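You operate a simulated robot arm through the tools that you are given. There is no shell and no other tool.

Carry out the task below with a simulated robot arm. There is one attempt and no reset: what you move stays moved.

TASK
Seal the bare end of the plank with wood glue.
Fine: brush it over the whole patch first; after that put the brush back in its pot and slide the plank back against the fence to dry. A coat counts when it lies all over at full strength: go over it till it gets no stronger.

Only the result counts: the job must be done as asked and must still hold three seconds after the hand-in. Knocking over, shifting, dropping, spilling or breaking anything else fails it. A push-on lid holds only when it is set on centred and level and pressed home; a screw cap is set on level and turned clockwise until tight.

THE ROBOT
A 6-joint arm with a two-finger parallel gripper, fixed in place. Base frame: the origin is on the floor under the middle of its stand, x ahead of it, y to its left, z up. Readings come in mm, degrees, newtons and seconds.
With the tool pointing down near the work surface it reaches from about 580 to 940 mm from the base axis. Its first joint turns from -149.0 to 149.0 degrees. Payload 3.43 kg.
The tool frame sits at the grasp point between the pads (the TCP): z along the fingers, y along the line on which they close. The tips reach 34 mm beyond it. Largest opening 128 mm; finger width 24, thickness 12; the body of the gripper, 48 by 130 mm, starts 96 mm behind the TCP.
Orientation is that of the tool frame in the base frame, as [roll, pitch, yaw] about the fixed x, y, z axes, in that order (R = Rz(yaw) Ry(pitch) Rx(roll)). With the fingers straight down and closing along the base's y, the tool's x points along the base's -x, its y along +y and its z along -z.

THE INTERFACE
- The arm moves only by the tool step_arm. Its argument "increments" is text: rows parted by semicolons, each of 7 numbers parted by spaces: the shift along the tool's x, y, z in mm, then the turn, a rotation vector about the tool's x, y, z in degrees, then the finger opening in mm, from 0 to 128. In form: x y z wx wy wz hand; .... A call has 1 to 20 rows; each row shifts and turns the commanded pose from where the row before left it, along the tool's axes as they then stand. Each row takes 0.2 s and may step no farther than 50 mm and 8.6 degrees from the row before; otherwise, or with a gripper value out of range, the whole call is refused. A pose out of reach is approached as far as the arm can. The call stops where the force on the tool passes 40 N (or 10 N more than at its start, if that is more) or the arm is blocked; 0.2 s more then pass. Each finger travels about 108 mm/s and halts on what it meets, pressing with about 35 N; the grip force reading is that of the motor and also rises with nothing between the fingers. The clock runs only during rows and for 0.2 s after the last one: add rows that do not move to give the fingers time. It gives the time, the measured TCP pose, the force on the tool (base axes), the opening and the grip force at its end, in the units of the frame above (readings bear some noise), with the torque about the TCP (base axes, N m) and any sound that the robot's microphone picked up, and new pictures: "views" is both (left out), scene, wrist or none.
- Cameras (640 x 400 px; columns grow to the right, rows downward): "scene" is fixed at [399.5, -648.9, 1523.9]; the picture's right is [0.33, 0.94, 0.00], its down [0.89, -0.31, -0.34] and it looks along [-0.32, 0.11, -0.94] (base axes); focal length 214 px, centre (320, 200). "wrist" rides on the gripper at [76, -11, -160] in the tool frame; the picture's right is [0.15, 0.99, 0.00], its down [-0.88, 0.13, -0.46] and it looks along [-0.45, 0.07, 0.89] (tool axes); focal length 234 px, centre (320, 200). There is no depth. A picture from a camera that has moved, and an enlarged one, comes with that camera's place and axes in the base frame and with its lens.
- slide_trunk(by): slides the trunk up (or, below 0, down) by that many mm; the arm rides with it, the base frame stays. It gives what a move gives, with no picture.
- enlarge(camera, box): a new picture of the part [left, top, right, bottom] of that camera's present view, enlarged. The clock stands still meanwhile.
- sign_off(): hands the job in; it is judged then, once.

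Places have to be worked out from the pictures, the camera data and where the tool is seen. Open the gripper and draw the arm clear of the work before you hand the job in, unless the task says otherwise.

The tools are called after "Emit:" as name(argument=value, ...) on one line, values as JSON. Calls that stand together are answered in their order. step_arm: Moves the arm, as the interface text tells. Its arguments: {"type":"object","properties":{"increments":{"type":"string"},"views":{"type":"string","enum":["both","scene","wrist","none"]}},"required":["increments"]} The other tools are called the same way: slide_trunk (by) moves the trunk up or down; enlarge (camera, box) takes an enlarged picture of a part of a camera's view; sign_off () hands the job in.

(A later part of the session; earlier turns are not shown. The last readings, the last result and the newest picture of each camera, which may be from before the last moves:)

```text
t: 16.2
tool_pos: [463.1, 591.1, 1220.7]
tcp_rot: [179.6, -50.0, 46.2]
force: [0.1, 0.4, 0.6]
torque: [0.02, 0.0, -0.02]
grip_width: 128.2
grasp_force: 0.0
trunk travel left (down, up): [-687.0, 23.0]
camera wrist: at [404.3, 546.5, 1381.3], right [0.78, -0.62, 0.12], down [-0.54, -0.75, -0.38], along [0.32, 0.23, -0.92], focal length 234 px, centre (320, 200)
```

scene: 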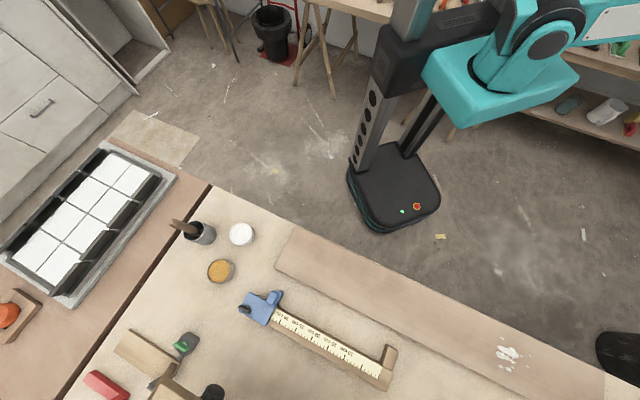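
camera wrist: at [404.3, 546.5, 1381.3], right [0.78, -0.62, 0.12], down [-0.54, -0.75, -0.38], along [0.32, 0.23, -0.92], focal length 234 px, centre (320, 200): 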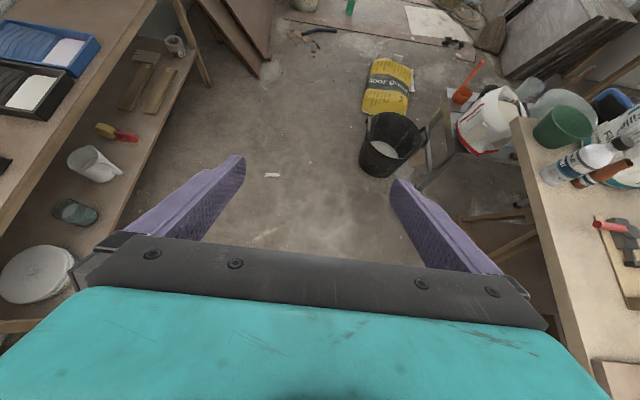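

The other table is coming into view at left, with trays on it. I'll keep swinging and look at its top.

Emit:
step_arm(increments="-5 -47 -6 2.9 0 -2.4 128; -5 -47 -6 2.9 0 -2.4 128; -5 -47 -6 2.9 0 -2.4 128; -5 -47 -6 2.9 0 -2.4 128; -5 -47 -6 2.9 0 -2.4 128; -5 -47 -6 2.9 0 -2.4 128; -5 -47 -6 2.9 0 -2.4 128; -5 -47 -6 2.9 0 -2.4 128; -5 -47 -6 2.9 0 -2.4 128; -5 -47 -6 2.9 0 -2.4 128")

```text
t: 18.4
tool_pos: [17.6, 731.9, 1219.9]
tcp_rot: [-179.9, -50.0, 83.6]
force: [0.7, -0.1, -0.3]
torque: [0.0, -0.01, 0.01]
grip_width: 128.3
grasp_force: 0.1
trunk travel left (down, up): [-687.0, 23.0]
camera wrist: at [-0.6, 659.4, 1379.7], right [0.99, -0.02, 0.11], down [0.03, -0.92, -0.38], along [0.11, 0.38, -0.92], focal length 234 px, centre (320, 200)
```

scene: 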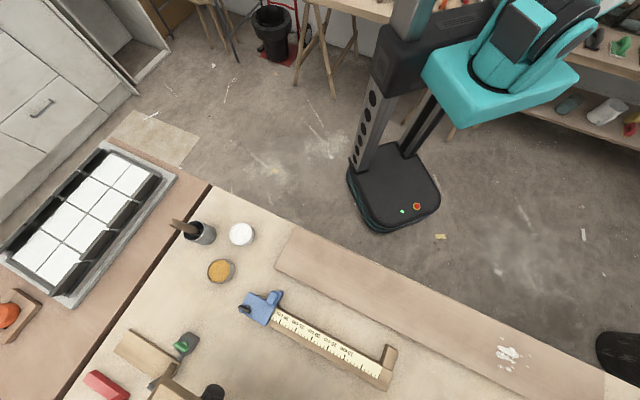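
wrist: 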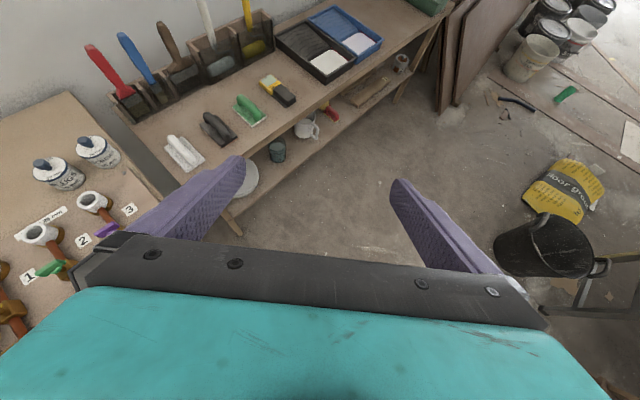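

This table has trowels, trays and valves, but no plank so far. One more swing to see the rest of it.

Emit:
enlarge(camera="wrist", box=[0, 0, 320, 240])

Emit:
step_arm(increments="-5 -47 -6 2.9 0 -2.4 128; -5 -47 -6 2.9 0 -2.4 128; -5 -47 -6 2.9 0 -2.4 128; -5 -47 -6 2.9 0 -2.4 128; -5 -47 -6 2.9 0 -2.4 128; -5 -47 -6 2.9 0 -2.4 128; -5 -47 -6 2.9 0 -2.4 128; -5 -47 -6 2.9 0 -2.4 128; -5 -47 -6 2.9 0 -2.4 128; -5 -47 -6 2.9 0 -2.4 128")

```text
1.67 times, centred on (160, 120) of wrist
camera zoom: at [-0.6, 659.4, 1379.7], right [0.99, -0.02, 0.11], down [0.03, -0.92, -0.38], along [0.11, 0.38, -0.92], focal length 390 px, centre (587, 333)
```

zoom: 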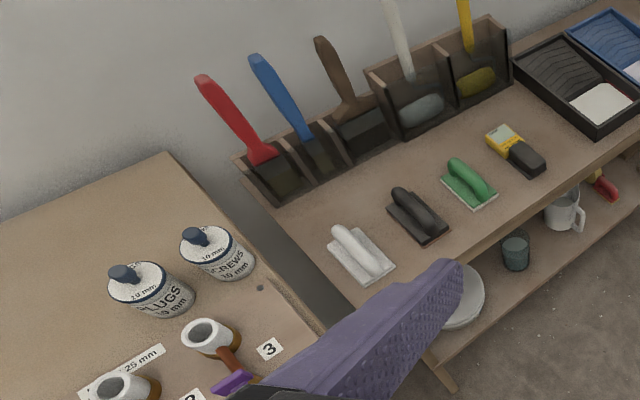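

```text
t: 20.5
tool_pos: [-287.8, 659.0, 1219.8]
tcp_rot: [-179.6, -50.0, 108.3]
force: [0.0, -0.8, 0.2]
torque: [0.0, 0.01, 0.03]
grip_width: 127.9
grasp_force: 0.0
trunk travel left (down, up): [-687.0, 23.0]
stopped in row 10: the arm was blocked; the commanded pose is now the measured one
camera wrist: at [-272.6, 586.3, 1381.2], right [0.91, 0.41, 0.11], down [0.41, -0.83, -0.38], along [-0.07, 0.39, -0.92], focal length 234 px, centre (320, 200)
```

scene: 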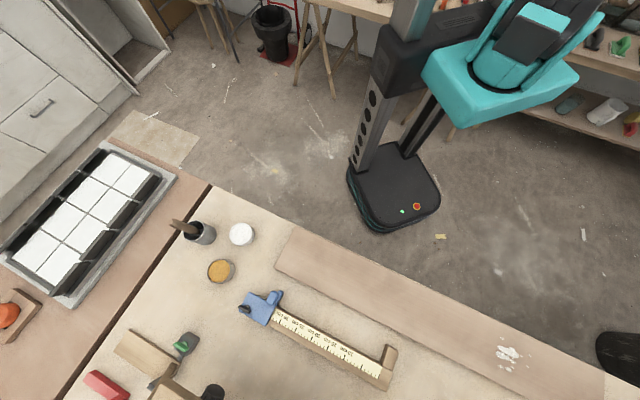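
wrist: 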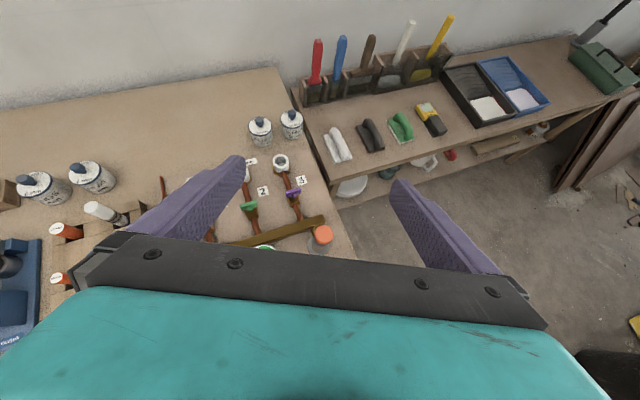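

The swing was blocked near the end, with no force reading. I'll look closer at this third table before turning back.

Emit:
enlarge(camera="wrist", box=[0, 120, 360, 345])

Emit:
enlarge(camera="wrist", box=[180, 140, 350, 250])

Emit:
enlarge(camera="wrist", box=[420, 80, 640, 220])

```text
1.78 times, centred on (180, 232) of wrist
camera zoom: at [-272.6, 586.3, 1381.2], right [0.91, 0.41, 0.11], down [0.41, -0.83, -0.38], along [-0.07, 0.39, -0.92], focal length 416 px, centre (569, 142)
```

zoom: 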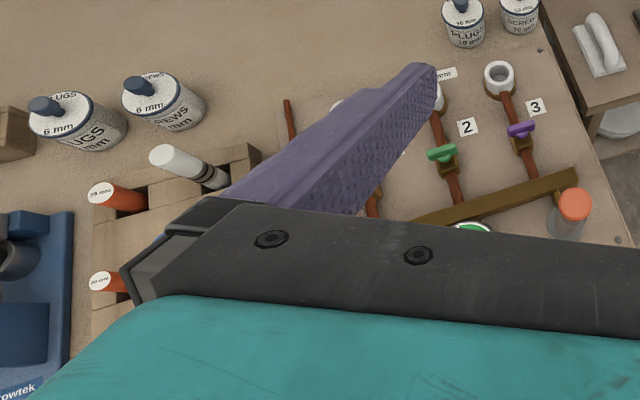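

```text
3.64 times, centred on (265, 195) of wrist
camera zoom: at [-272.6, 586.3, 1381.2], right [0.91, 0.41, 0.11], down [0.41, -0.83, -0.38], along [-0.07, 0.39, -0.92], focal length 852 px, centre (520, 218)
```

zoom: 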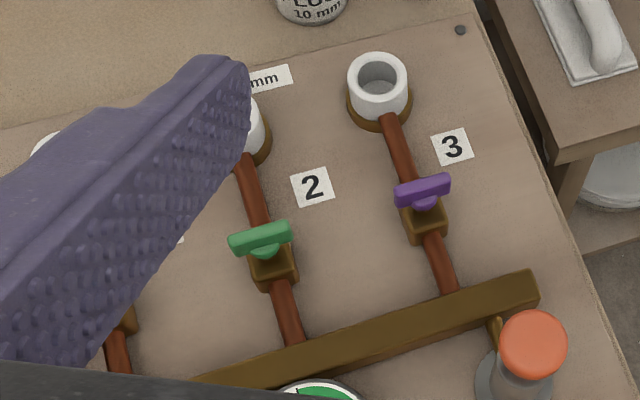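

```text
2.86 times, centred on (530, 150) of wrist
camera zoom: at [-272.6, 586.3, 1381.2], right [0.91, 0.41, 0.11], down [0.41, -0.83, -0.38], along [-0.07, 0.39, -0.92], focal length 669 px, centre (-280, 343)
```

zoom: 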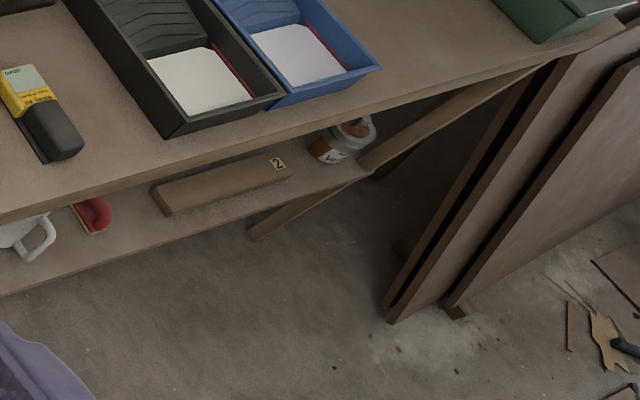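

Nothing here fits; the brush pot, glue and wax cans stand on the first bench, so the plank must be there too. I'll swing back to the first bench to inspect the long pink board closely.

Emit:
step_arm(increments="5 47 6 -2.9 0 2.4 128; 5 47 6 -2.9 0 2.4 128; 5 47 6 -2.9 0 2.4 128; 5 47 6 -2.9 0 2.4 128; 5 47 6 -2.9 0 2.4 128; 5 47 6 -2.9 0 2.4 128; 5 47 6 -2.9 0 2.4 128; 5 47 6 -2.9 0 2.4 128; 5 47 6 -2.9 0 2.4 128; 5 47 6 -2.9 0 2.4 128; 5 47 6 -2.9 0 2.4 128; 5 47 6 -2.9 0 2.4 128; 5 47 6 -2.9 0 2.4 128; 5 47 6 -2.9 0 2.4 128; 5 47 6 -2.9 0 2.4 128; 5 47 6 -2.9 0 2.4 128; 5 47 6 -2.9 0 2.4 128; 5 47 6 -2.9 0 2.4 128; 5 47 6 -2.9 0 2.4 128; 5 47 6 -2.9 0 2.4 128", views="wrist")

Emit:
step_arm(increments="5 47 6 -2.9 0 2.4 128; 5 47 6 -2.9 0 2.4 128; 5 47 6 -2.9 0 2.4 128; 5 47 6 -2.9 0 2.4 128; 5 47 6 -2.9 0 2.4 128; 5 47 6 -2.9 0 2.4 128; 5 47 6 -2.9 0 2.4 128; 5 47 6 -2.9 0 2.4 128; 5 47 6 -2.9 0 2.4 128; 5 47 6 -2.9 0 2.4 128; 5 47 6 -2.9 0 2.4 128; 5 47 6 -2.9 0 2.4 128; 5 47 6 -2.9 0 2.4 128; 5 47 6 -2.9 0 2.4 128; 5 47 6 -2.9 0 2.4 128; 5 47 6 -2.9 0 2.4 128; 5 47 6 -2.9 0 2.4 128; 5 47 6 -2.9 0 2.4 128", views="wrist")

```text
t: 24.7
tool_pos: [591.7, 541.7, 1218.9]
tcp_rot: [179.5, -50.0, 33.9]
force: [0.2, -0.4, -1.0]
torque: [0.01, -0.02, -0.01]
grip_width: 128.2
grasp_force: 0.1
trunk travel left (down, up): [-687.0, 23.0]
camera wrist: at [523.9, 511.7, 1379.3], right [0.62, -0.77, 0.12], down [-0.69, -0.61, -0.38], along [0.37, 0.16, -0.92], focal length 234 px, centre (320, 200)
```

wrist: 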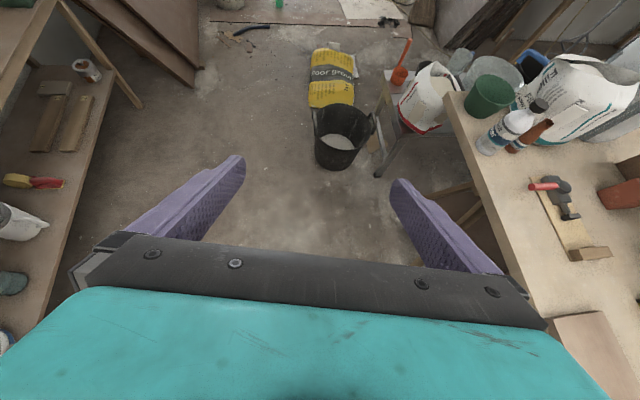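

```text
t: 28.5
tool_pos: [744.1, -252.4, 1227.2]
tcp_rot: [179.2, -50.4, -33.8]
force: [-0.8, 0.6, 0.4]
torque: [0.03, 0.01, 0.0]
grip_width: 128.0
grasp_force: 0.1
trunk travel left (down, up): [-687.0, 23.0]
camera wrist: at [688.7, -199.0, 1387.3], right [-0.48, -0.87, 0.12], down [-0.83, 0.4, -0.39], along [0.29, -0.29, -0.91], focal length 234 px, centre (320, 200)
```

wrist: 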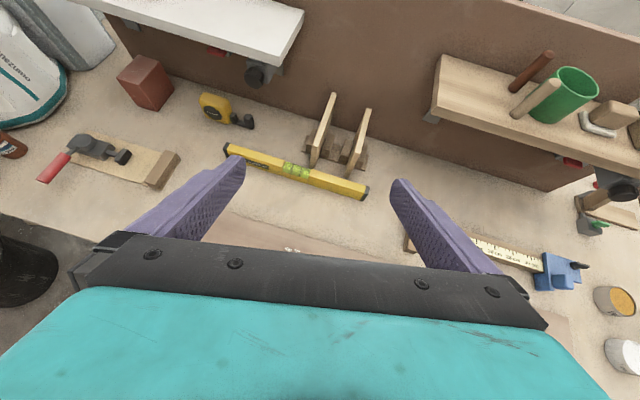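

I'll swing to the left end of the pink board, then reduce the tilt and lower so the camera looks at that end closely.

Emit:
step_arm(increments="5 47 6 -2.7 0 2.2 128; 5 47 6 -2.7 0 2.2 128; 5 47 6 -2.7 0 2.2 128; 5 47 6 -2.7 0 2.2 128; 5 47 6 -2.7 0 2.2 128; 5 47 6 -2.7 0 2.2 128; 5 47 6 -2.7 0 2.2 128; 5 47 6 -2.7 0 2.2 128; 5 47 6 -2.7 0 2.2 128; 5 47 6 -2.7 0 2.2 128; 5 47 6 -2.7 0 2.2 128; 5 47 6 -2.7 0 2.2 128; 0 0 0 0 -8 0 128; 0 0 0 0 -8 0 128; 0 0 0 0 -8 0 128")

```text
t: 31.7
tool_pos: [355.4, -654.2, 1231.4]
tcp_rot: [179.4, -26.8, -75.9]
force: [-0.4, -0.2, -0.4]
torque: [-0.02, 0.0, 0.01]
grip_width: 128.0
grasp_force: 0.0
trunk travel left (down, up): [-687.0, 23.0]
camera wrist: at [367.5, -646.9, 1408.7], right [-0.93, -0.37, 0.07], down [-0.37, 0.93, 0.01], along [-0.07, -0.02, -1.0], focal length 234 px, centre (320, 200)
```

scene: 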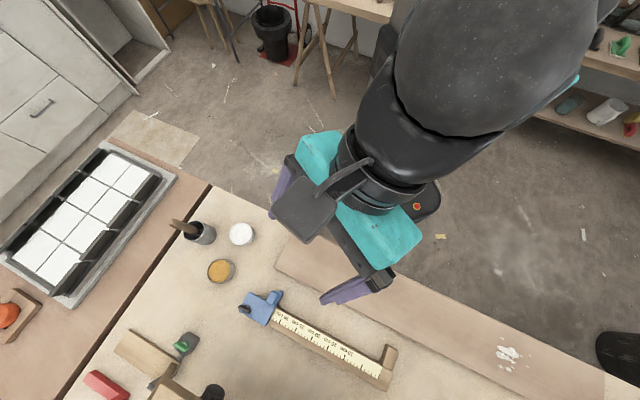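
wrist: 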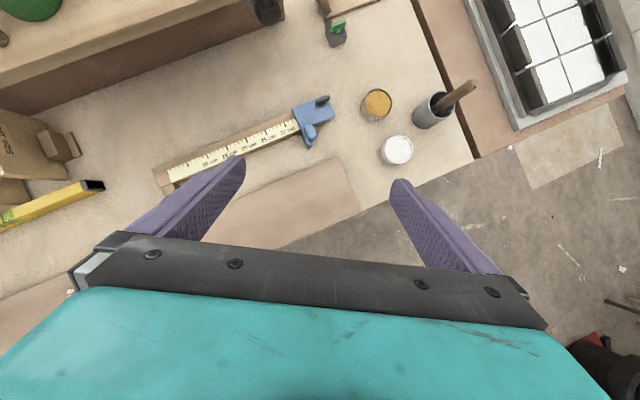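

The camera now looks straight down, which is good for measuring. I'll zoom on the cans, pot and the board's end.

Emit:
enlarge(camera="wrist", box=[350, 70, 510, 170])

Emit:
enlarge(camera="wrist", box=[220, 140, 380, 240])

Emit:
enlarge(camera="wrist", box=[410, 70, 490, 140])

Emit:
enlarge(camera="wrist", box=[140, 80, 350, 210])

```text
4.00 times, centred on (430, 120) of wrist
camera zoom: at [367.5, -646.9, 1408.7], right [-0.93, -0.37, 0.07], down [-0.37, 0.93, 0.01], along [-0.07, -0.02, -1.0], focal length 937 px, centre (-120, 520)
```

zoom: 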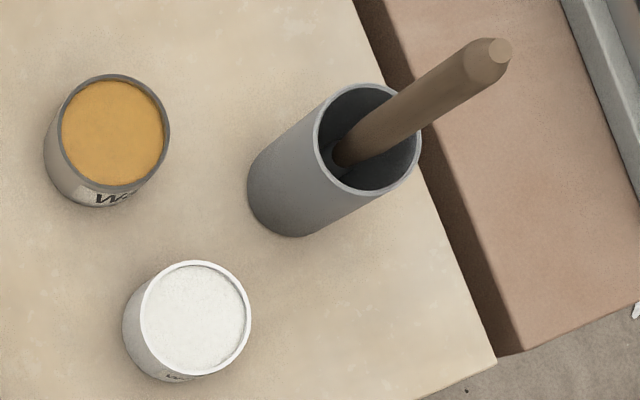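

```text
4.00 times, centred on (300, 190) of wrist
camera zoom: at [367.5, -646.9, 1408.7], right [-0.93, -0.37, 0.07], down [-0.37, 0.93, 0.01], along [-0.07, -0.02, -1.0], focal length 937 px, centre (400, 240)
```

zoom: 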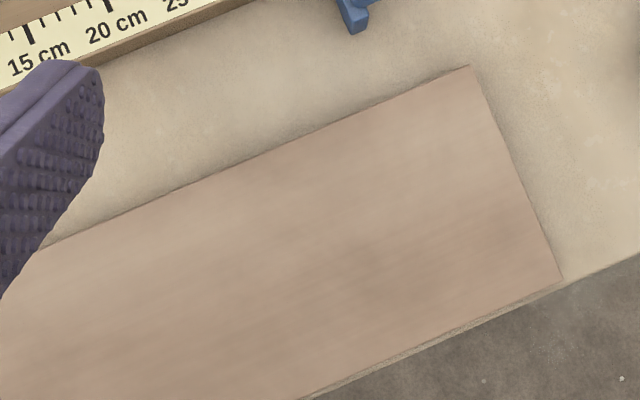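

```text
5.71 times, centred on (450, 105) of wrist
camera zoom: at [367.5, -646.9, 1408.7], right [-0.93, -0.37, 0.07], down [-0.37, 0.93, 0.01], along [-0.07, -0.02, -1.0], focal length 1338 px, centre (-423, 743)
```

zoom: 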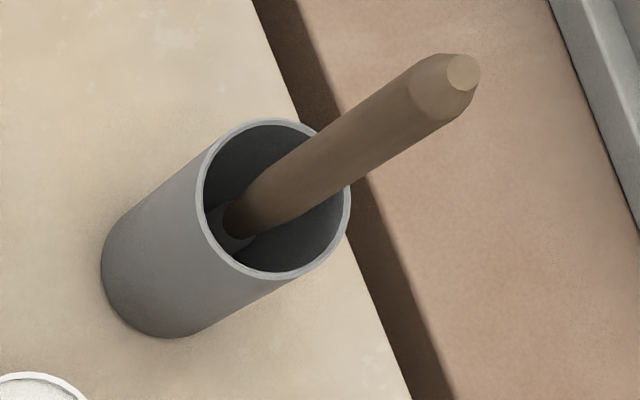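

```text
3.05 times, centred on (245, 145) of wrist
camera zoom: at [367.5, -646.9, 1408.7], right [-0.93, -0.37, 0.07], down [-0.37, 0.93, 0.01], along [-0.07, -0.02, -1.0], focal length 714 px, centre (549, 368)
```

zoom: 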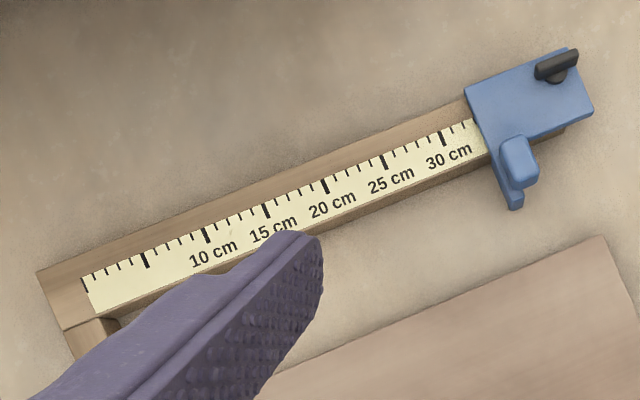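

The board looks thin and I still need the glue label and an oblique view of the bench. I'll tilt the camera strongly outward and lower it.

Emit:
step_arm(increments="0 0 0 0 8 0 128; 0 0 0 0 8 0 128; 0 0 0 0 8 0 128; 0 0 0 0 8 0 128; 0 0 0 0 6 0 128; -41 0 20 0 0 0 128; -41 0 20 0 0 0 128; -41 0 20 0 0 0 128; -41 0 20 0 0 0 128")

```text
t: 33.7
tool_pos: [363.4, -672.2, 1049.8]
tcp_rot: [178.9, -64.9, -74.9]
force: [-0.2, 0.5, -0.6]
torque: [0.04, 0.03, 0.04]
grip_width: 127.8
grasp_force: 0.1
out of reach, approached as far as the arm can: row 5, 6, 7
trunk travel left (down, up): [-687.0, 23.0]
camera wrist: at [347.9, -559.7, 1186.9], right [-0.94, -0.3, 0.14], down [-0.32, 0.73, -0.6], along [0.08, -0.61, -0.79], focal length 234 px, centre (320, 200)
```

scene: 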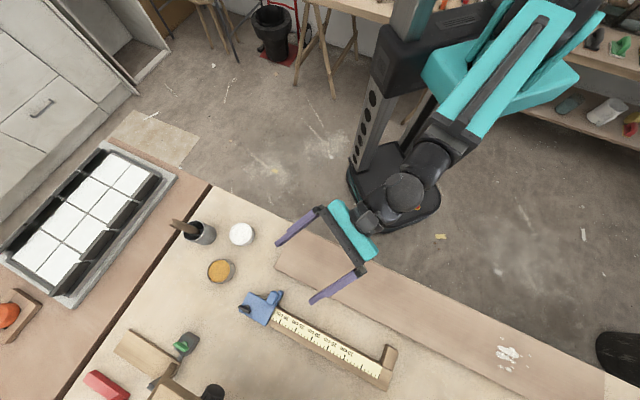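
wrist: 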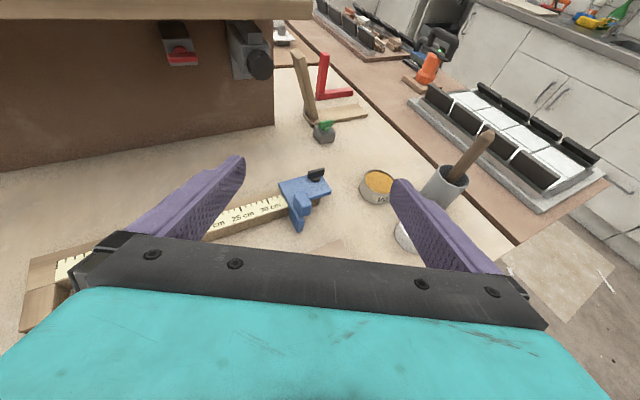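

The right finger hides the glue can. I'll close the fingers to clear the view and then zoom on the labels.

Emit:
step_arm(increments="0 0 0 0 0 0 0; 0 0 0 0 0 0 0; 0 0 0 0 0 0 0; 0 0 0 0 0 0 0", views="wrist")

Emit:
enlarge(camera="wrist", box=[350, 120, 510, 260])

Emit:
enlarge(camera="wrist", box=[385, 215, 445, 255])

Emit:
enlarge(camera="wrist", box=[200, 200, 440, 300])

Emit:
enlarge(camera="wrist", box=[240, 20, 400, 160])

```text
t: 34.7
tool_pos: [362.3, -672.2, 1050.7]
tcp_rot: [178.8, -64.9, -75.0]
force: [0.3, -0.2, 0.5]
torque: [0.0, 0.01, 0.03]
grip_width: 0.0
grasp_force: 32.5
trunk travel left (down, up): [-687.0, 23.0]
camera wrist: at [347.7, -559.5, 1187.6], right [-0.94, -0.3, 0.14], down [-0.32, 0.73, -0.6], along [0.08, -0.61, -0.79], focal length 234 px, centre (320, 200)
```

wrist: 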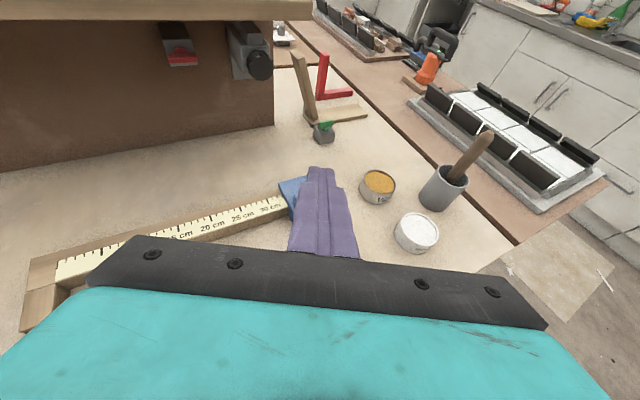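

```text
2.86 times, centred on (430, 190) of wrist
camera zoom: at [347.7, -559.5, 1187.6], right [-0.94, -0.3, 0.14], down [-0.32, 0.73, -0.6], along [0.08, -0.61, -0.79], focal length 669 px, centre (6, 229)
```

zoom: 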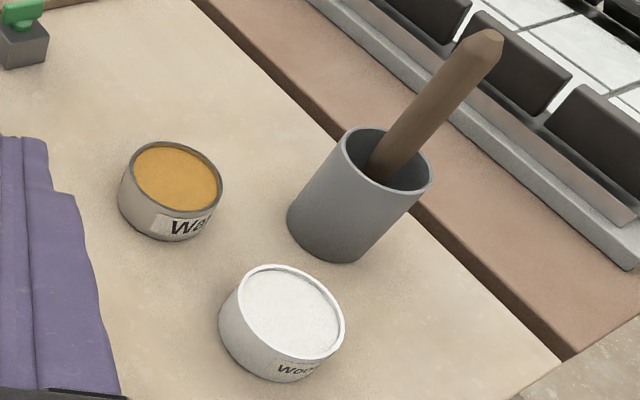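

```text
10.00 times, centred on (415, 235) of wrist
camera zoom: at [347.7, -559.5, 1187.6], right [-0.94, -0.3, 0.14], down [-0.32, 0.73, -0.6], along [0.08, -0.61, -0.79], focal length 2342 px, centre (-630, -150)
```

zoom: 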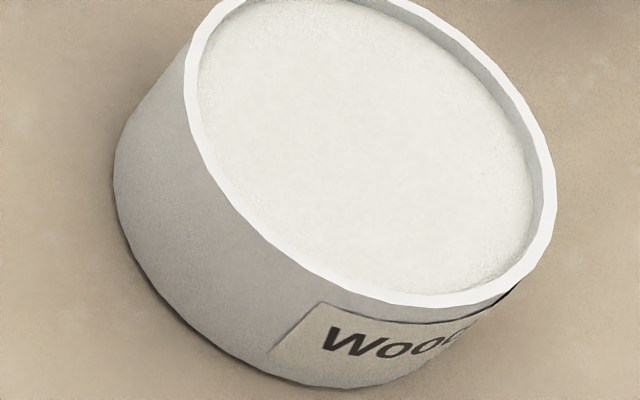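

```text
2.67 times, centred on (320, 250) of wrist
camera zoom: at [347.7, -559.5, 1187.6], right [-0.94, -0.3, 0.14], down [-0.32, 0.73, -0.6], along [0.08, -0.61, -0.79], focal length 624 px, centre (320, 67)
```

zoom: 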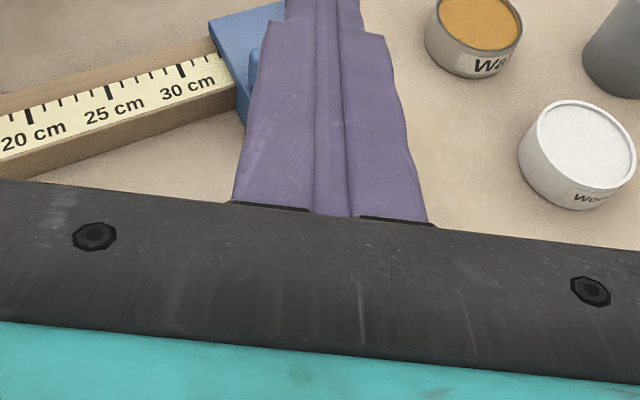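

```text
2.86 times, centred on (320, 90) of wrist
camera zoom: at [347.7, -559.5, 1187.6], right [-0.94, -0.3, 0.14], down [-0.32, 0.73, -0.6], along [0.08, -0.61, -0.79], focal length 669 px, centre (320, 514)
```

zoom: 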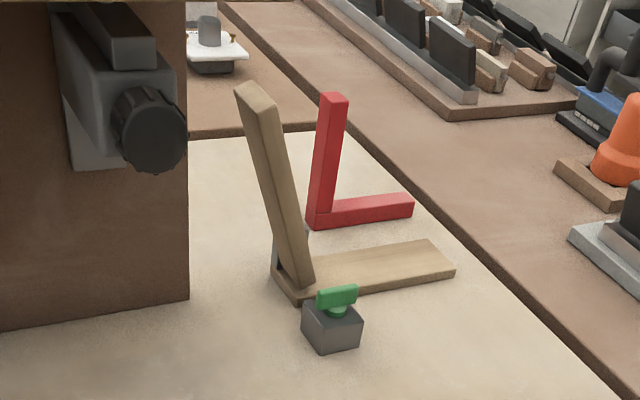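

The white can reads "Wood…" (wood glue). Now I want a side view of the pink board to judge whether it is a loose plank. I'll swing to the right end and look at it obliquely from the aisle side.

Emit:
step_arm(increments="41 0 -20 0 0 0 0; 41 0 -20 0 0 0 0; -5 -47 -6 3.3 0 -1.6 0; -5 -47 -6 3.3 0 -1.6 0; -5 -47 -6 3.3 0 -1.6 0; -5 -47 -6 3.3 0 -1.6 0; -5 -47 -6 3.3 0 -1.6 0; -5 -47 -6 3.3 0 -1.6 0; -5 -47 -6 3.3 0 -1.6 0; -5 -47 -6 3.3 0 -1.6 0; -5 -47 -6 3.3 0 -1.6 0; -5 -47 -6 3.3 0 -1.6 0; -5 -47 -6 3.3 0 -1.6 0; -5 -47 -6 3.3 0 -1.6 0; -5 -47 -6 3.3 0 -1.6 0; -5 -47 -6 3.3 0 -1.6 0; -5 -47 -6 3.3 0 -1.6 0; -5 -47 -6 3.3 0 -1.6 0; -5 -47 -6 3.3 0 -1.6 0; -5 -47 -6 3.3 0 -1.6 0", views="wrist")

```text
t: 38.9
tool_pos: [835.6, -11.5, 1096.0]
tcp_rot: [177.9, -64.0, -8.1]
force: [0.0, 0.2, 0.2]
torque: [0.0, 0.01, 0.01]
grip_width: 0.0
grasp_force: 32.8
trunk travel left (down, up): [-687.0, 23.0]
camera wrist: at [730.2, 21.4, 1234.8], right [-0.11, -0.98, 0.15], down [-0.81, 0.0, -0.59], along [0.58, -0.18, -0.79], focal length 234 px, centre (320, 200)
```

wrist: 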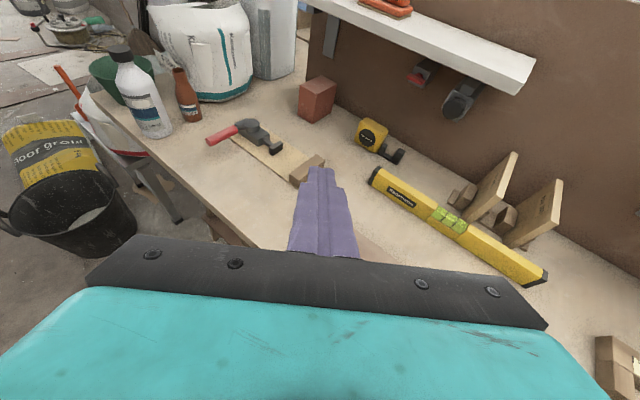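

I overshot outward; I'll pull back toward the robot and open the fingers so the board's end is visible between them.

Emit:
step_arm(increments="-22 0 -45 0 0 0 128; -22 0 -45 0 0 0 128; -22 0 -45 0 0 0 128; -22 0 -45 0 0 0 128; -22 0 -45 0 0 0 128; -22 0 -45 0 0 0 128; 0 0 0 0 0 0 128", views="wrist")

```text
t: 40.5
tool_pos: [781.7, 63.3, 1096.8]
tcp_rot: [177.8, -64.0, -8.1]
force: [-0.2, -0.2, -0.7]
torque: [0.01, -0.02, -0.03]
grip_width: 128.1
grasp_force: 0.0
out of reach, approached as far as the arm can: row 2, 3, 4, 5, 6
trunk travel left (down, up): [-687.0, 23.0]
camera wrist: at [675.3, 96.4, 1234.9], right [-0.11, -0.98, 0.15], down [-0.81, 0.0, -0.59], along [0.58, -0.18, -0.8], focal length 234 px, centre (320, 200)
```

wrist: 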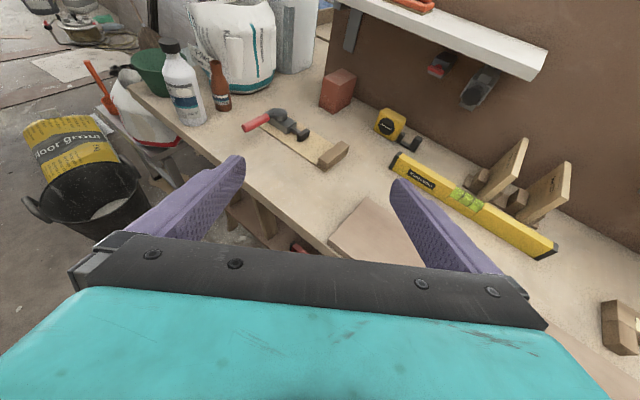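

Emit:
enlarge(camera="wrist", box=[300, 180, 430, 270])

Emit:
enlarge(camera="wrist", box=[540, 280, 640, 400])

Emit:
enlarge(camera="wrist", box=[470, 120, 640, 280])

```text
4.44 times, centred on (365, 225) of wrist
camera zoom: at [675.3, 96.4, 1234.9], right [-0.11, -0.98, 0.15], down [-0.81, 0.0, -0.59], along [0.58, -0.18, -0.8], focal length 1041 px, centre (120, 89)
```

zoom: 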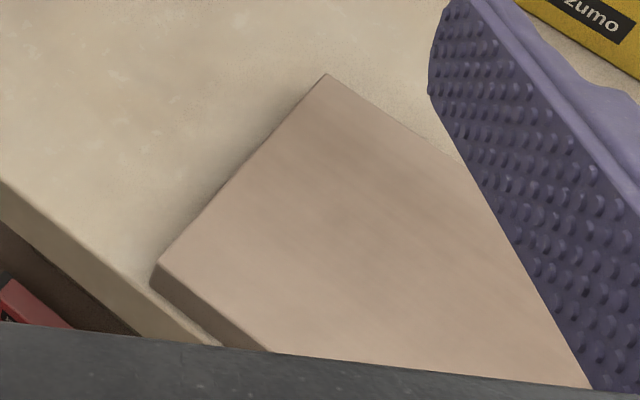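

```text
3.33 times, centred on (590, 340) of wrist
camera zoom: at [675.3, 96.4, 1234.9], right [-0.11, -0.98, 0.15], down [-0.81, 0.0, -0.59], along [0.58, -0.18, -0.8], focal length 781 px, centre (-580, -267)
```

zoom: 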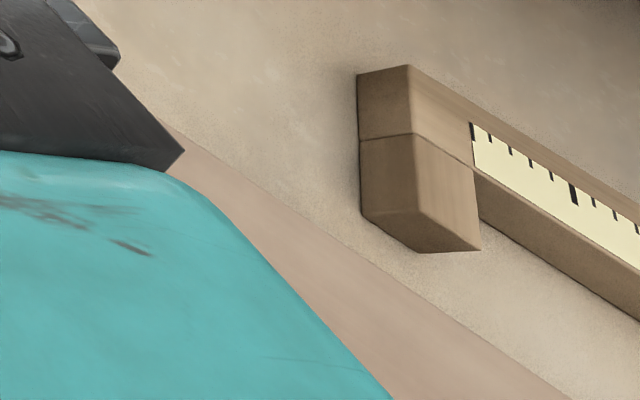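

```text
2.50 times, centred on (555, 200) of wrist
camera zoom: at [675.3, 96.4, 1234.9], right [-0.11, -0.98, 0.15], down [-0.81, 0.0, -0.59], along [0.58, -0.18, -0.8], focal length 585 px, centre (-268, 200)
```

zoom: 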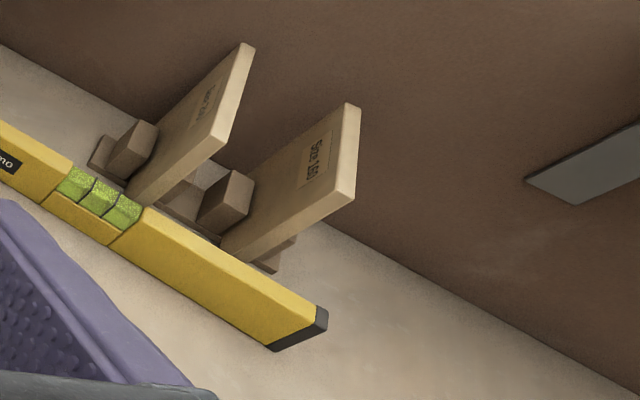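

Now it is clear: the pink board is a real, thick plank (~25–30 mm) lying along the near edge of the bench. I'll untilt and swing to its left end (near the glue) to inspect that end and its end face.

Emit:
step_arm(increments="0 0 0 0 -8 0 128; 0 0 0 0 -8 0 128; 0 0 0 0 -8 0 128; 0 0 0 0 -8 0 128; 0 0 0 0 -8 0 128; 0 0 0 0 -8 0 128; 0 0 0 0 -8 0 128; 0 0 0 0 -8 0 128; -34 0 0 0 0 0 128; -34 0 0 0 0 0 128; -34 0 0 0 0 0 128", views="wrist")

```text
t: 42.9
tool_pos: [679.0, 82.1, 1097.4]
tcp_rot: [179.2, 0.1, -10.0]
force: [-0.3, 0.3, 0.4]
torque: [-0.01, -0.02, 0.0]
grip_width: 128.0
grasp_force: 0.1
trunk travel left (down, up): [-687.0, 23.0]
camera wrist: at [756.7, 82.6, 1256.6], right [-0.03, -1.0, 0.02], down [-0.89, 0.03, 0.46], along [-0.46, 0.0, -0.89], focal length 234 px, centre (320, 200)
```

wrist: 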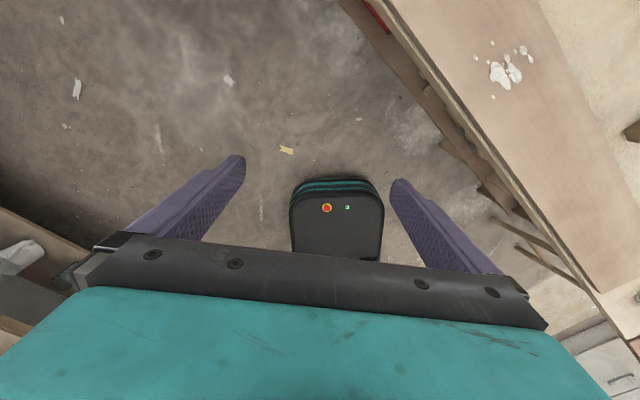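

Emit:
enlarge(camera="wrist", box=[360, 0, 640, 180])

Emit:
enlarge(camera="wrist", box=[480, 140, 640, 330])

```text
2.22 times, centred on (500, 90) of wrist
camera zoom: at [756.7, 82.6, 1256.6], right [-0.03, -1.0, 0.02], down [-0.89, 0.03, 0.46], along [-0.46, 0.0, -0.89], focal length 520 px, centre (-80, 444)
```

zoom: 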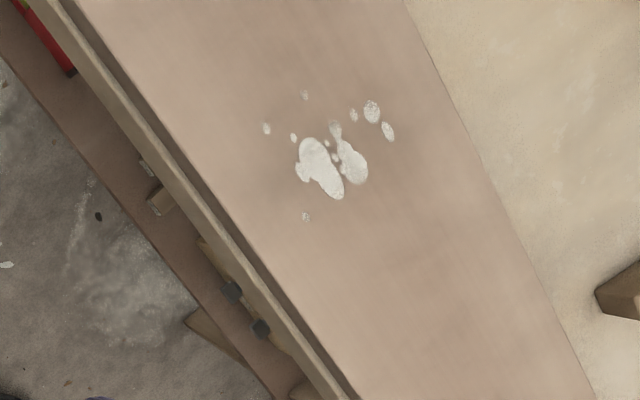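

```text
2.11 times, centred on (560, 235) of wrist
camera zoom: at [756.7, 82.6, 1256.6], right [-0.03, -1.0, 0.02], down [-0.89, 0.03, 0.46], along [-0.46, 0.0, -0.89], focal length 493 px, centre (-185, 126)
```

zoom: 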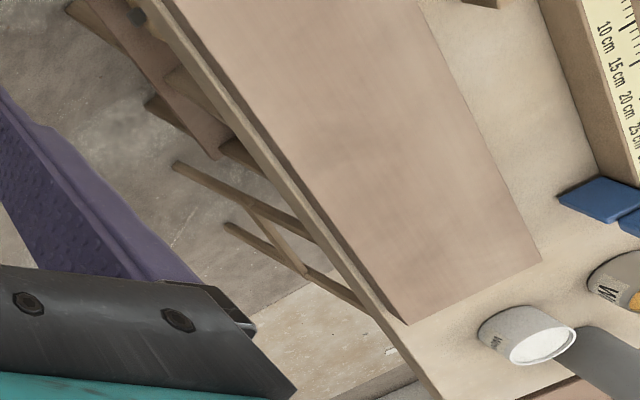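

No patch on the top face is visible, so the bare end may be an end face. I'll swing around to the left end of the plank, staying at this height.

Emit:
step_arm(increments="12.3 46.4 0 0 0 4.02 128; 12.3 46.4 0 0 0 4.02 128; 12.3 46.4 0 0 0 4.02 128; 12.3 46.4 0 0 0 4.02 128; 12.3 46.4 0 0 0 4.02 128; 12.3 46.4 0 0 0 4.02 128; 12.3 46.4 0 0 0 4.02 128; 12.3 46.4 0 0 0 4.02 128; 12.3 46.4 0 0 0 4.02 128; 12.3 46.4 0 0 0 4.02 128; 12.3 46.4 0 0 0 4.02 128; 12.3 46.4 0 0 0 4.02 128; 12.3 46.4 0 0 0 4.02 128; 12.3 46.4 0 0 0 4.02 128; 12.3 46.4 0 0 0 4.02 128; 12.3 46.4 0 0 0 4.02 128; 12.3 46.4 0 0 0 4.02 128; 12.3 46.4 0 0 0 4.02 128; 12.3 46.4 0 0 0 4.02 128; 12.3 46.4 0 0 0 4.02 128", views="wrist")

Emit:
step_arm(increments="12.3 46.4 0 0 0 4.02 128; 12.3 46.4 0 0 0 4.02 128; 12.3 46.4 0 0 0 4.02 128; 0 0 0 0 0 8.5 128; 0 0 0 0 0 8.5 128; 0 0 0 0 0 8.5 128; 0 0 0 0 0 8.5 128; 0 0 0 0 0 8.5 128; 0 0 0 0 0 8.5 128; 0 0 0 0 0 8.5 128; 0 0 0 0 0 8.5 128; 0 0 0 0 0 8.5 128; 0 0 0 0 0 8.5 128; 0 0 0 0 0 8.5 128", views="both")

```text
t: 47.1
tool_pos: [191.5, -657.9, 1108.8]
tcp_rot: [179.8, -0.8, -90.5]
force: [0.8, 0.0, 0.0]
torque: [0.01, 0.0, 0.01]
grip_width: 128.2
grasp_force: 0.1
trunk travel left (down, up): [-687.0, 23.0]
camera wrist: at [204.1, -730.2, 1269.9], right [-0.99, -0.14, 0.0], down [-0.12, 0.89, 0.44], along [-0.07, 0.44, -0.9], focal length 234 px, centre (320, 200)
```

wrist: 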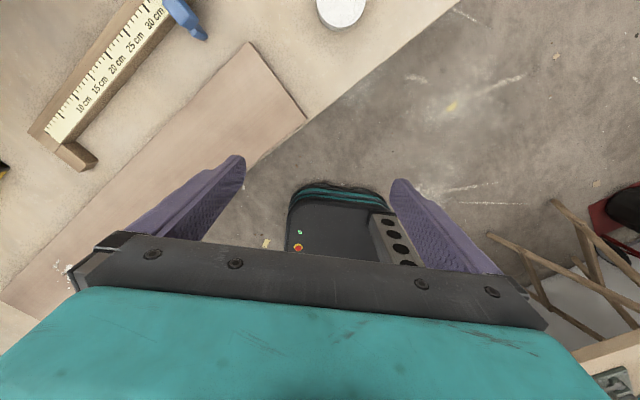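

```text
t: 50.1
tool_pos: [52.3, -682.8, 1109.5]
tcp_rot: [-179.1, 0.1, 163.8]
force: [-0.2, 0.4, 0.4]
torque: [0.02, 0.02, 0.02]
grip_width: 127.7
grasp_force: 0.1
trunk travel left (down, up): [-687.0, 23.0]
camera wrist: at [-21.8, -669.6, 1270.7], right [0.13, 0.99, -0.02], down [0.88, -0.11, 0.45], along [0.45, -0.08, -0.89], focal length 234 px, centre (320, 200)
```

scene: 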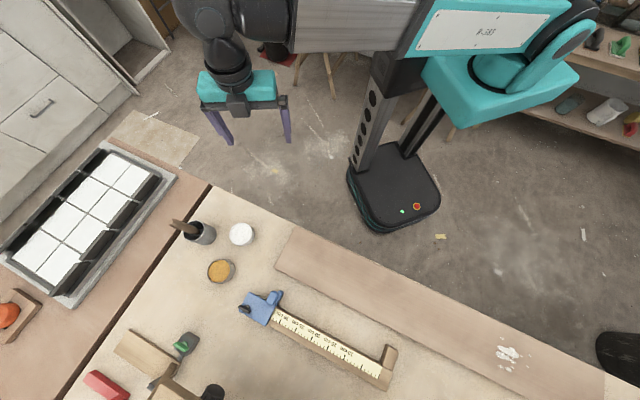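
wrist: 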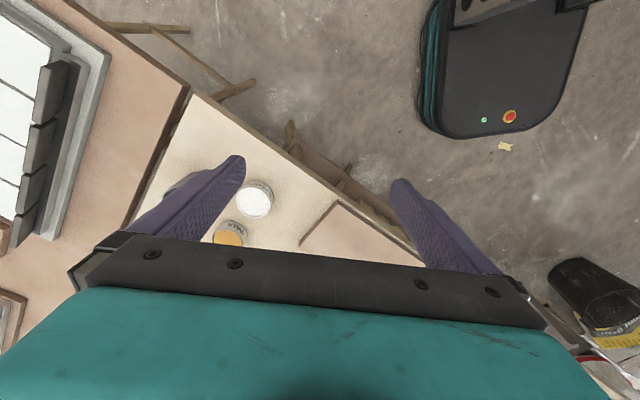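

The plank's left end is in view between the fingers. I'll zoom on its end face.

Emit:
enlarge(camera="wrist", box=[270, 180, 420, 270])

Emit:
enlarge(camera="wrist", box=[295, 195, 355, 250])

Emit:
enlarge(camera="wrist", box=[120, 80, 320, 260])

```text
4.27 times, centred on (345, 225) of wrist
camera zoom: at [-21.8, -669.6, 1270.7], right [0.13, 0.99, -0.02], down [0.88, -0.11, 0.45], along [0.45, -0.08, -0.89], focal length 999 px, centre (213, 93)
```

zoom: 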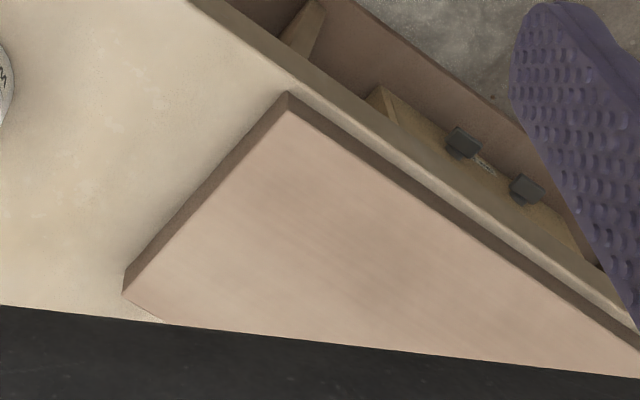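

```text
7.27 times, centred on (325, 222) of wrist
camera zoom: at [-21.8, -669.6, 1270.7], right [0.13, 0.99, -0.02], down [0.88, -0.11, 0.45], along [0.45, -0.08, -0.89], focal length 1703 px, centre (284, 36)
```

zoom: 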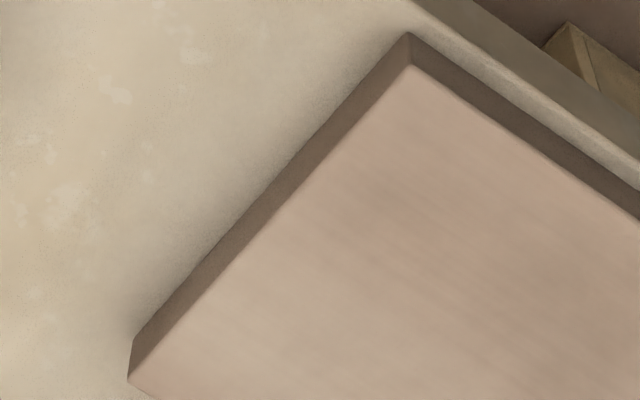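

```text
2.22 times, centred on (220, 170) of wrist
camera zoom: at [-21.8, -669.6, 1270.7], right [0.13, 0.99, -0.02], down [0.88, -0.11, 0.45], along [0.45, -0.08, -0.89], focal length 520 px, centre (542, 267)
```

zoom: 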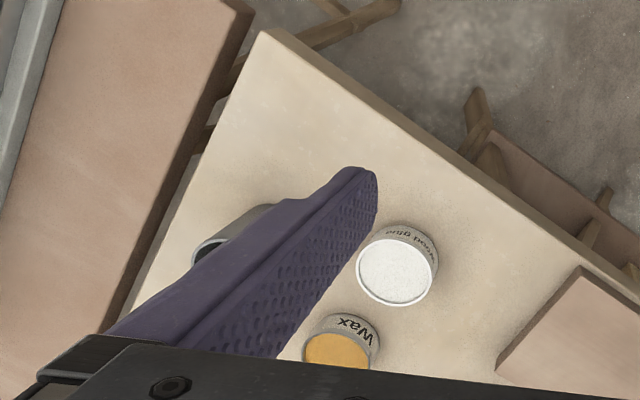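

The left end is plain. I'll study the plank's top at both ends under strong zoom from the scene camera, looking for a faint patch boundary.

Emit:
enlarge(camera="scene", box=[270, 222, 318, 262])

Emit:
enlarge(camera="scene", box=[310, 240, 400, 310])

Emit:
enlarge(camera="scene", box=[560, 345, 620, 400])

Emit:
enlarge(camera="scene", box=[400, 280, 500, 350])

```text
10.00 times, centred on (294, 242) of scene
camera zoom: at [399.5, -648.9, 1523.9], right [0.33, 0.94, 0.0], down [0.89, -0.31, -0.34], along [-0.32, 0.11, -0.94], focal length 2145 px, centre (580, -220)
```

zoom: 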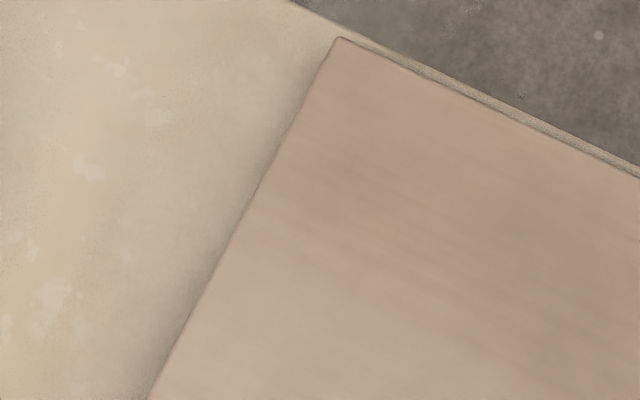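

```text
5.71 times, centred on (355, 275) of scene
camera zoom: at [399.5, -648.9, 1523.9], right [0.33, 0.94, 0.0], down [0.89, -0.31, -0.34], along [-0.32, 0.11, -0.94], focal length 1226 px, centre (120, -229)
```

zoom: 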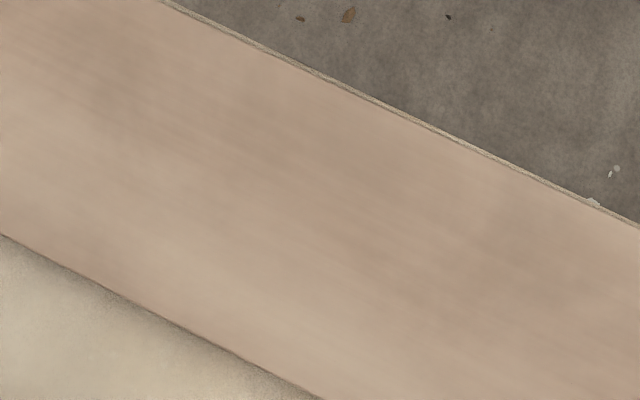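

```text
7.27 times, centred on (590, 372) of scene
camera zoom: at [399.5, -648.9, 1523.9], right [0.33, 0.94, 0.0], down [0.89, -0.31, -0.34], along [-0.32, 0.11, -0.94], focal length 1560 px, centre (-1644, -1054)
```

zoom: 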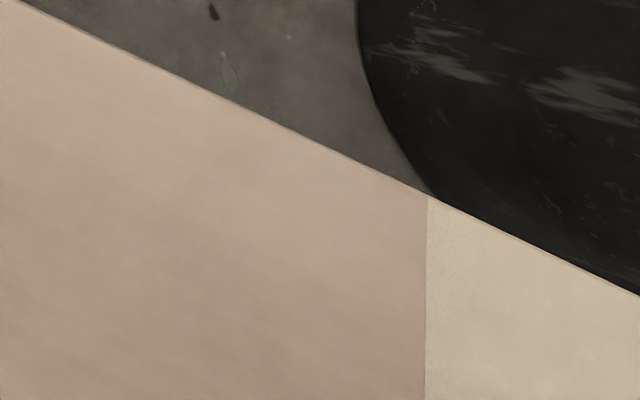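

```text
5.71 times, centred on (450, 315) of scene
camera zoom: at [399.5, -648.9, 1523.9], right [0.33, 0.94, 0.0], down [0.89, -0.31, -0.34], along [-0.32, 0.11, -0.94], focal length 1226 px, centre (-423, -457)
```

zoom: 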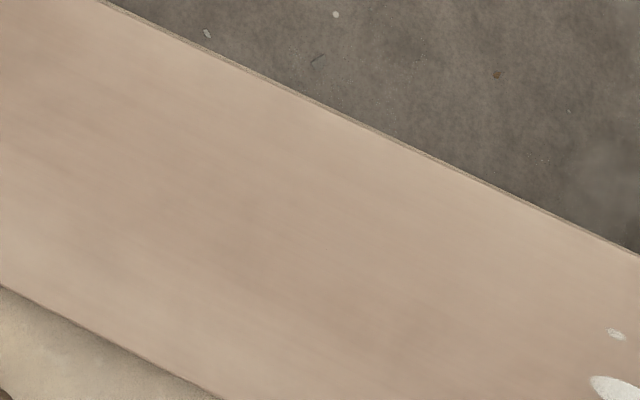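

Still no visible boundary. I'll swing to the right end and look at its end face from beyond the plank.

Emit:
step_arm(increments="-44.3 18.5 0 0 0 -4.02 128; -44.3 18.5 0 0 0 -4.02 128; -44.3 18.5 0 0 0 -4.02 128; -44.3 18.5 0 0 0 -4.02 128; -44.3 18.5 0 0 0 -4.02 128; -44.3 18.5 0 0 0 -4.02 128; -44.3 18.5 0 0 0 -4.02 128; -44.3 18.5 0 0 0 -4.02 128; -44.3 18.5 0 0 0 -4.02 128; -44.3 18.5 0 0 0 -4.02 128; -44.3 18.5 0 0 0 -4.02 128; -44.3 18.5 0 0 0 -4.02 128; -44.3 18.5 0 0 0 -4.02 128; -44.3 18.5 0 0 0 -4.02 128; -44.3 18.5 0 0 0 -4.02 128; -44.3 18.5 0 0 0 -4.02 128; -44.3 18.5 0 0 0 -4.02 128; -44.3 18.5 0 0 0 -4.02 128; -44.3 18.5 0 0 0 -4.02 128; -44.3 18.5 0 0 0 -4.02 128", views="wrist")

Emit:
step_arm(increments="-44.3 18.5 0 0 0 -4.02 128; -44.3 18.5 0 0 0 -4.02 128; -44.3 18.5 0 0 0 -4.02 128; -44.3 18.5 0 0 0 -4.02 128; -44.3 18.5 0 0 0 -4.02 128; -44.3 18.5 0 0 0 -4.02 128; -44.3 18.5 0 0 0 -4.02 128; 0 0 0 0 8 0 128; 0 0 0 0 8 0 128; 0 0 0 0 8 0 128; 0 0 0 0 8 0 128; 0 0 0 0 8 0 128", views="wrist")

```text
t: 54.3
tool_pos: [678.7, -59.4, 1097.9]
tcp_rot: [-179.8, -0.9, -115.6]
force: [-0.9, 0.0, 0.2]
torque: [0.0, -0.04, -0.03]
grip_width: 127.9
grasp_force: 0.1
trunk travel left (down, up): [-687.0, 23.0]
camera wrist: at [657.5, -128.9, 1259.5], right [-0.96, 0.29, 0.0], down [0.26, 0.86, 0.44], along [0.13, 0.42, -0.9], focal length 234 px, centre (320, 200)
```

wrist: 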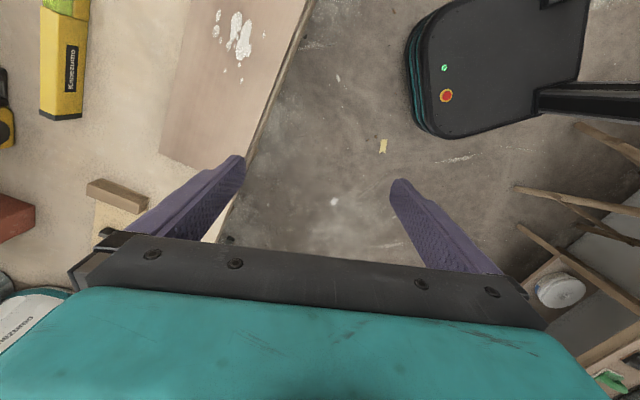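

```text
t: 56.9
tool_pos: [629.5, 265.7, 1086.6]
tcp_rot: [-179.9, -40.8, -87.2]
force: [-0.1, 0.5, 0.7]
torque: [-0.04, -0.02, 0.04]
grip_width: 128.3
grasp_force: 0.0
out of reach, approached as far as the arm can: row 12
trunk travel left (down, up): [-687.0, 23.0]
camera wrist: at [639.0, 314.0, 1258.1], right [-0.98, -0.16, 0.09], down [-0.18, 0.96, -0.23], along [-0.05, -0.24, -0.97], focal length 234 px, centre (320, 200)
```

wrist: 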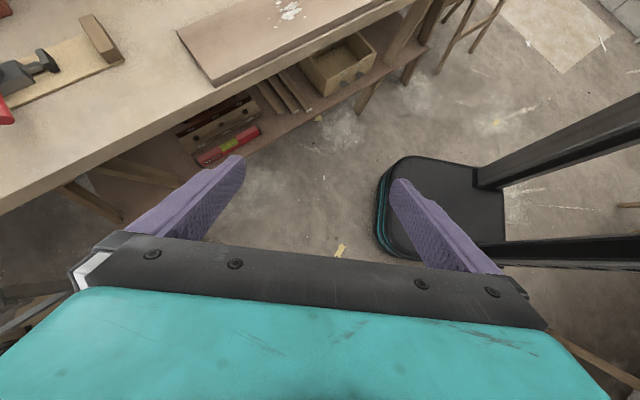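

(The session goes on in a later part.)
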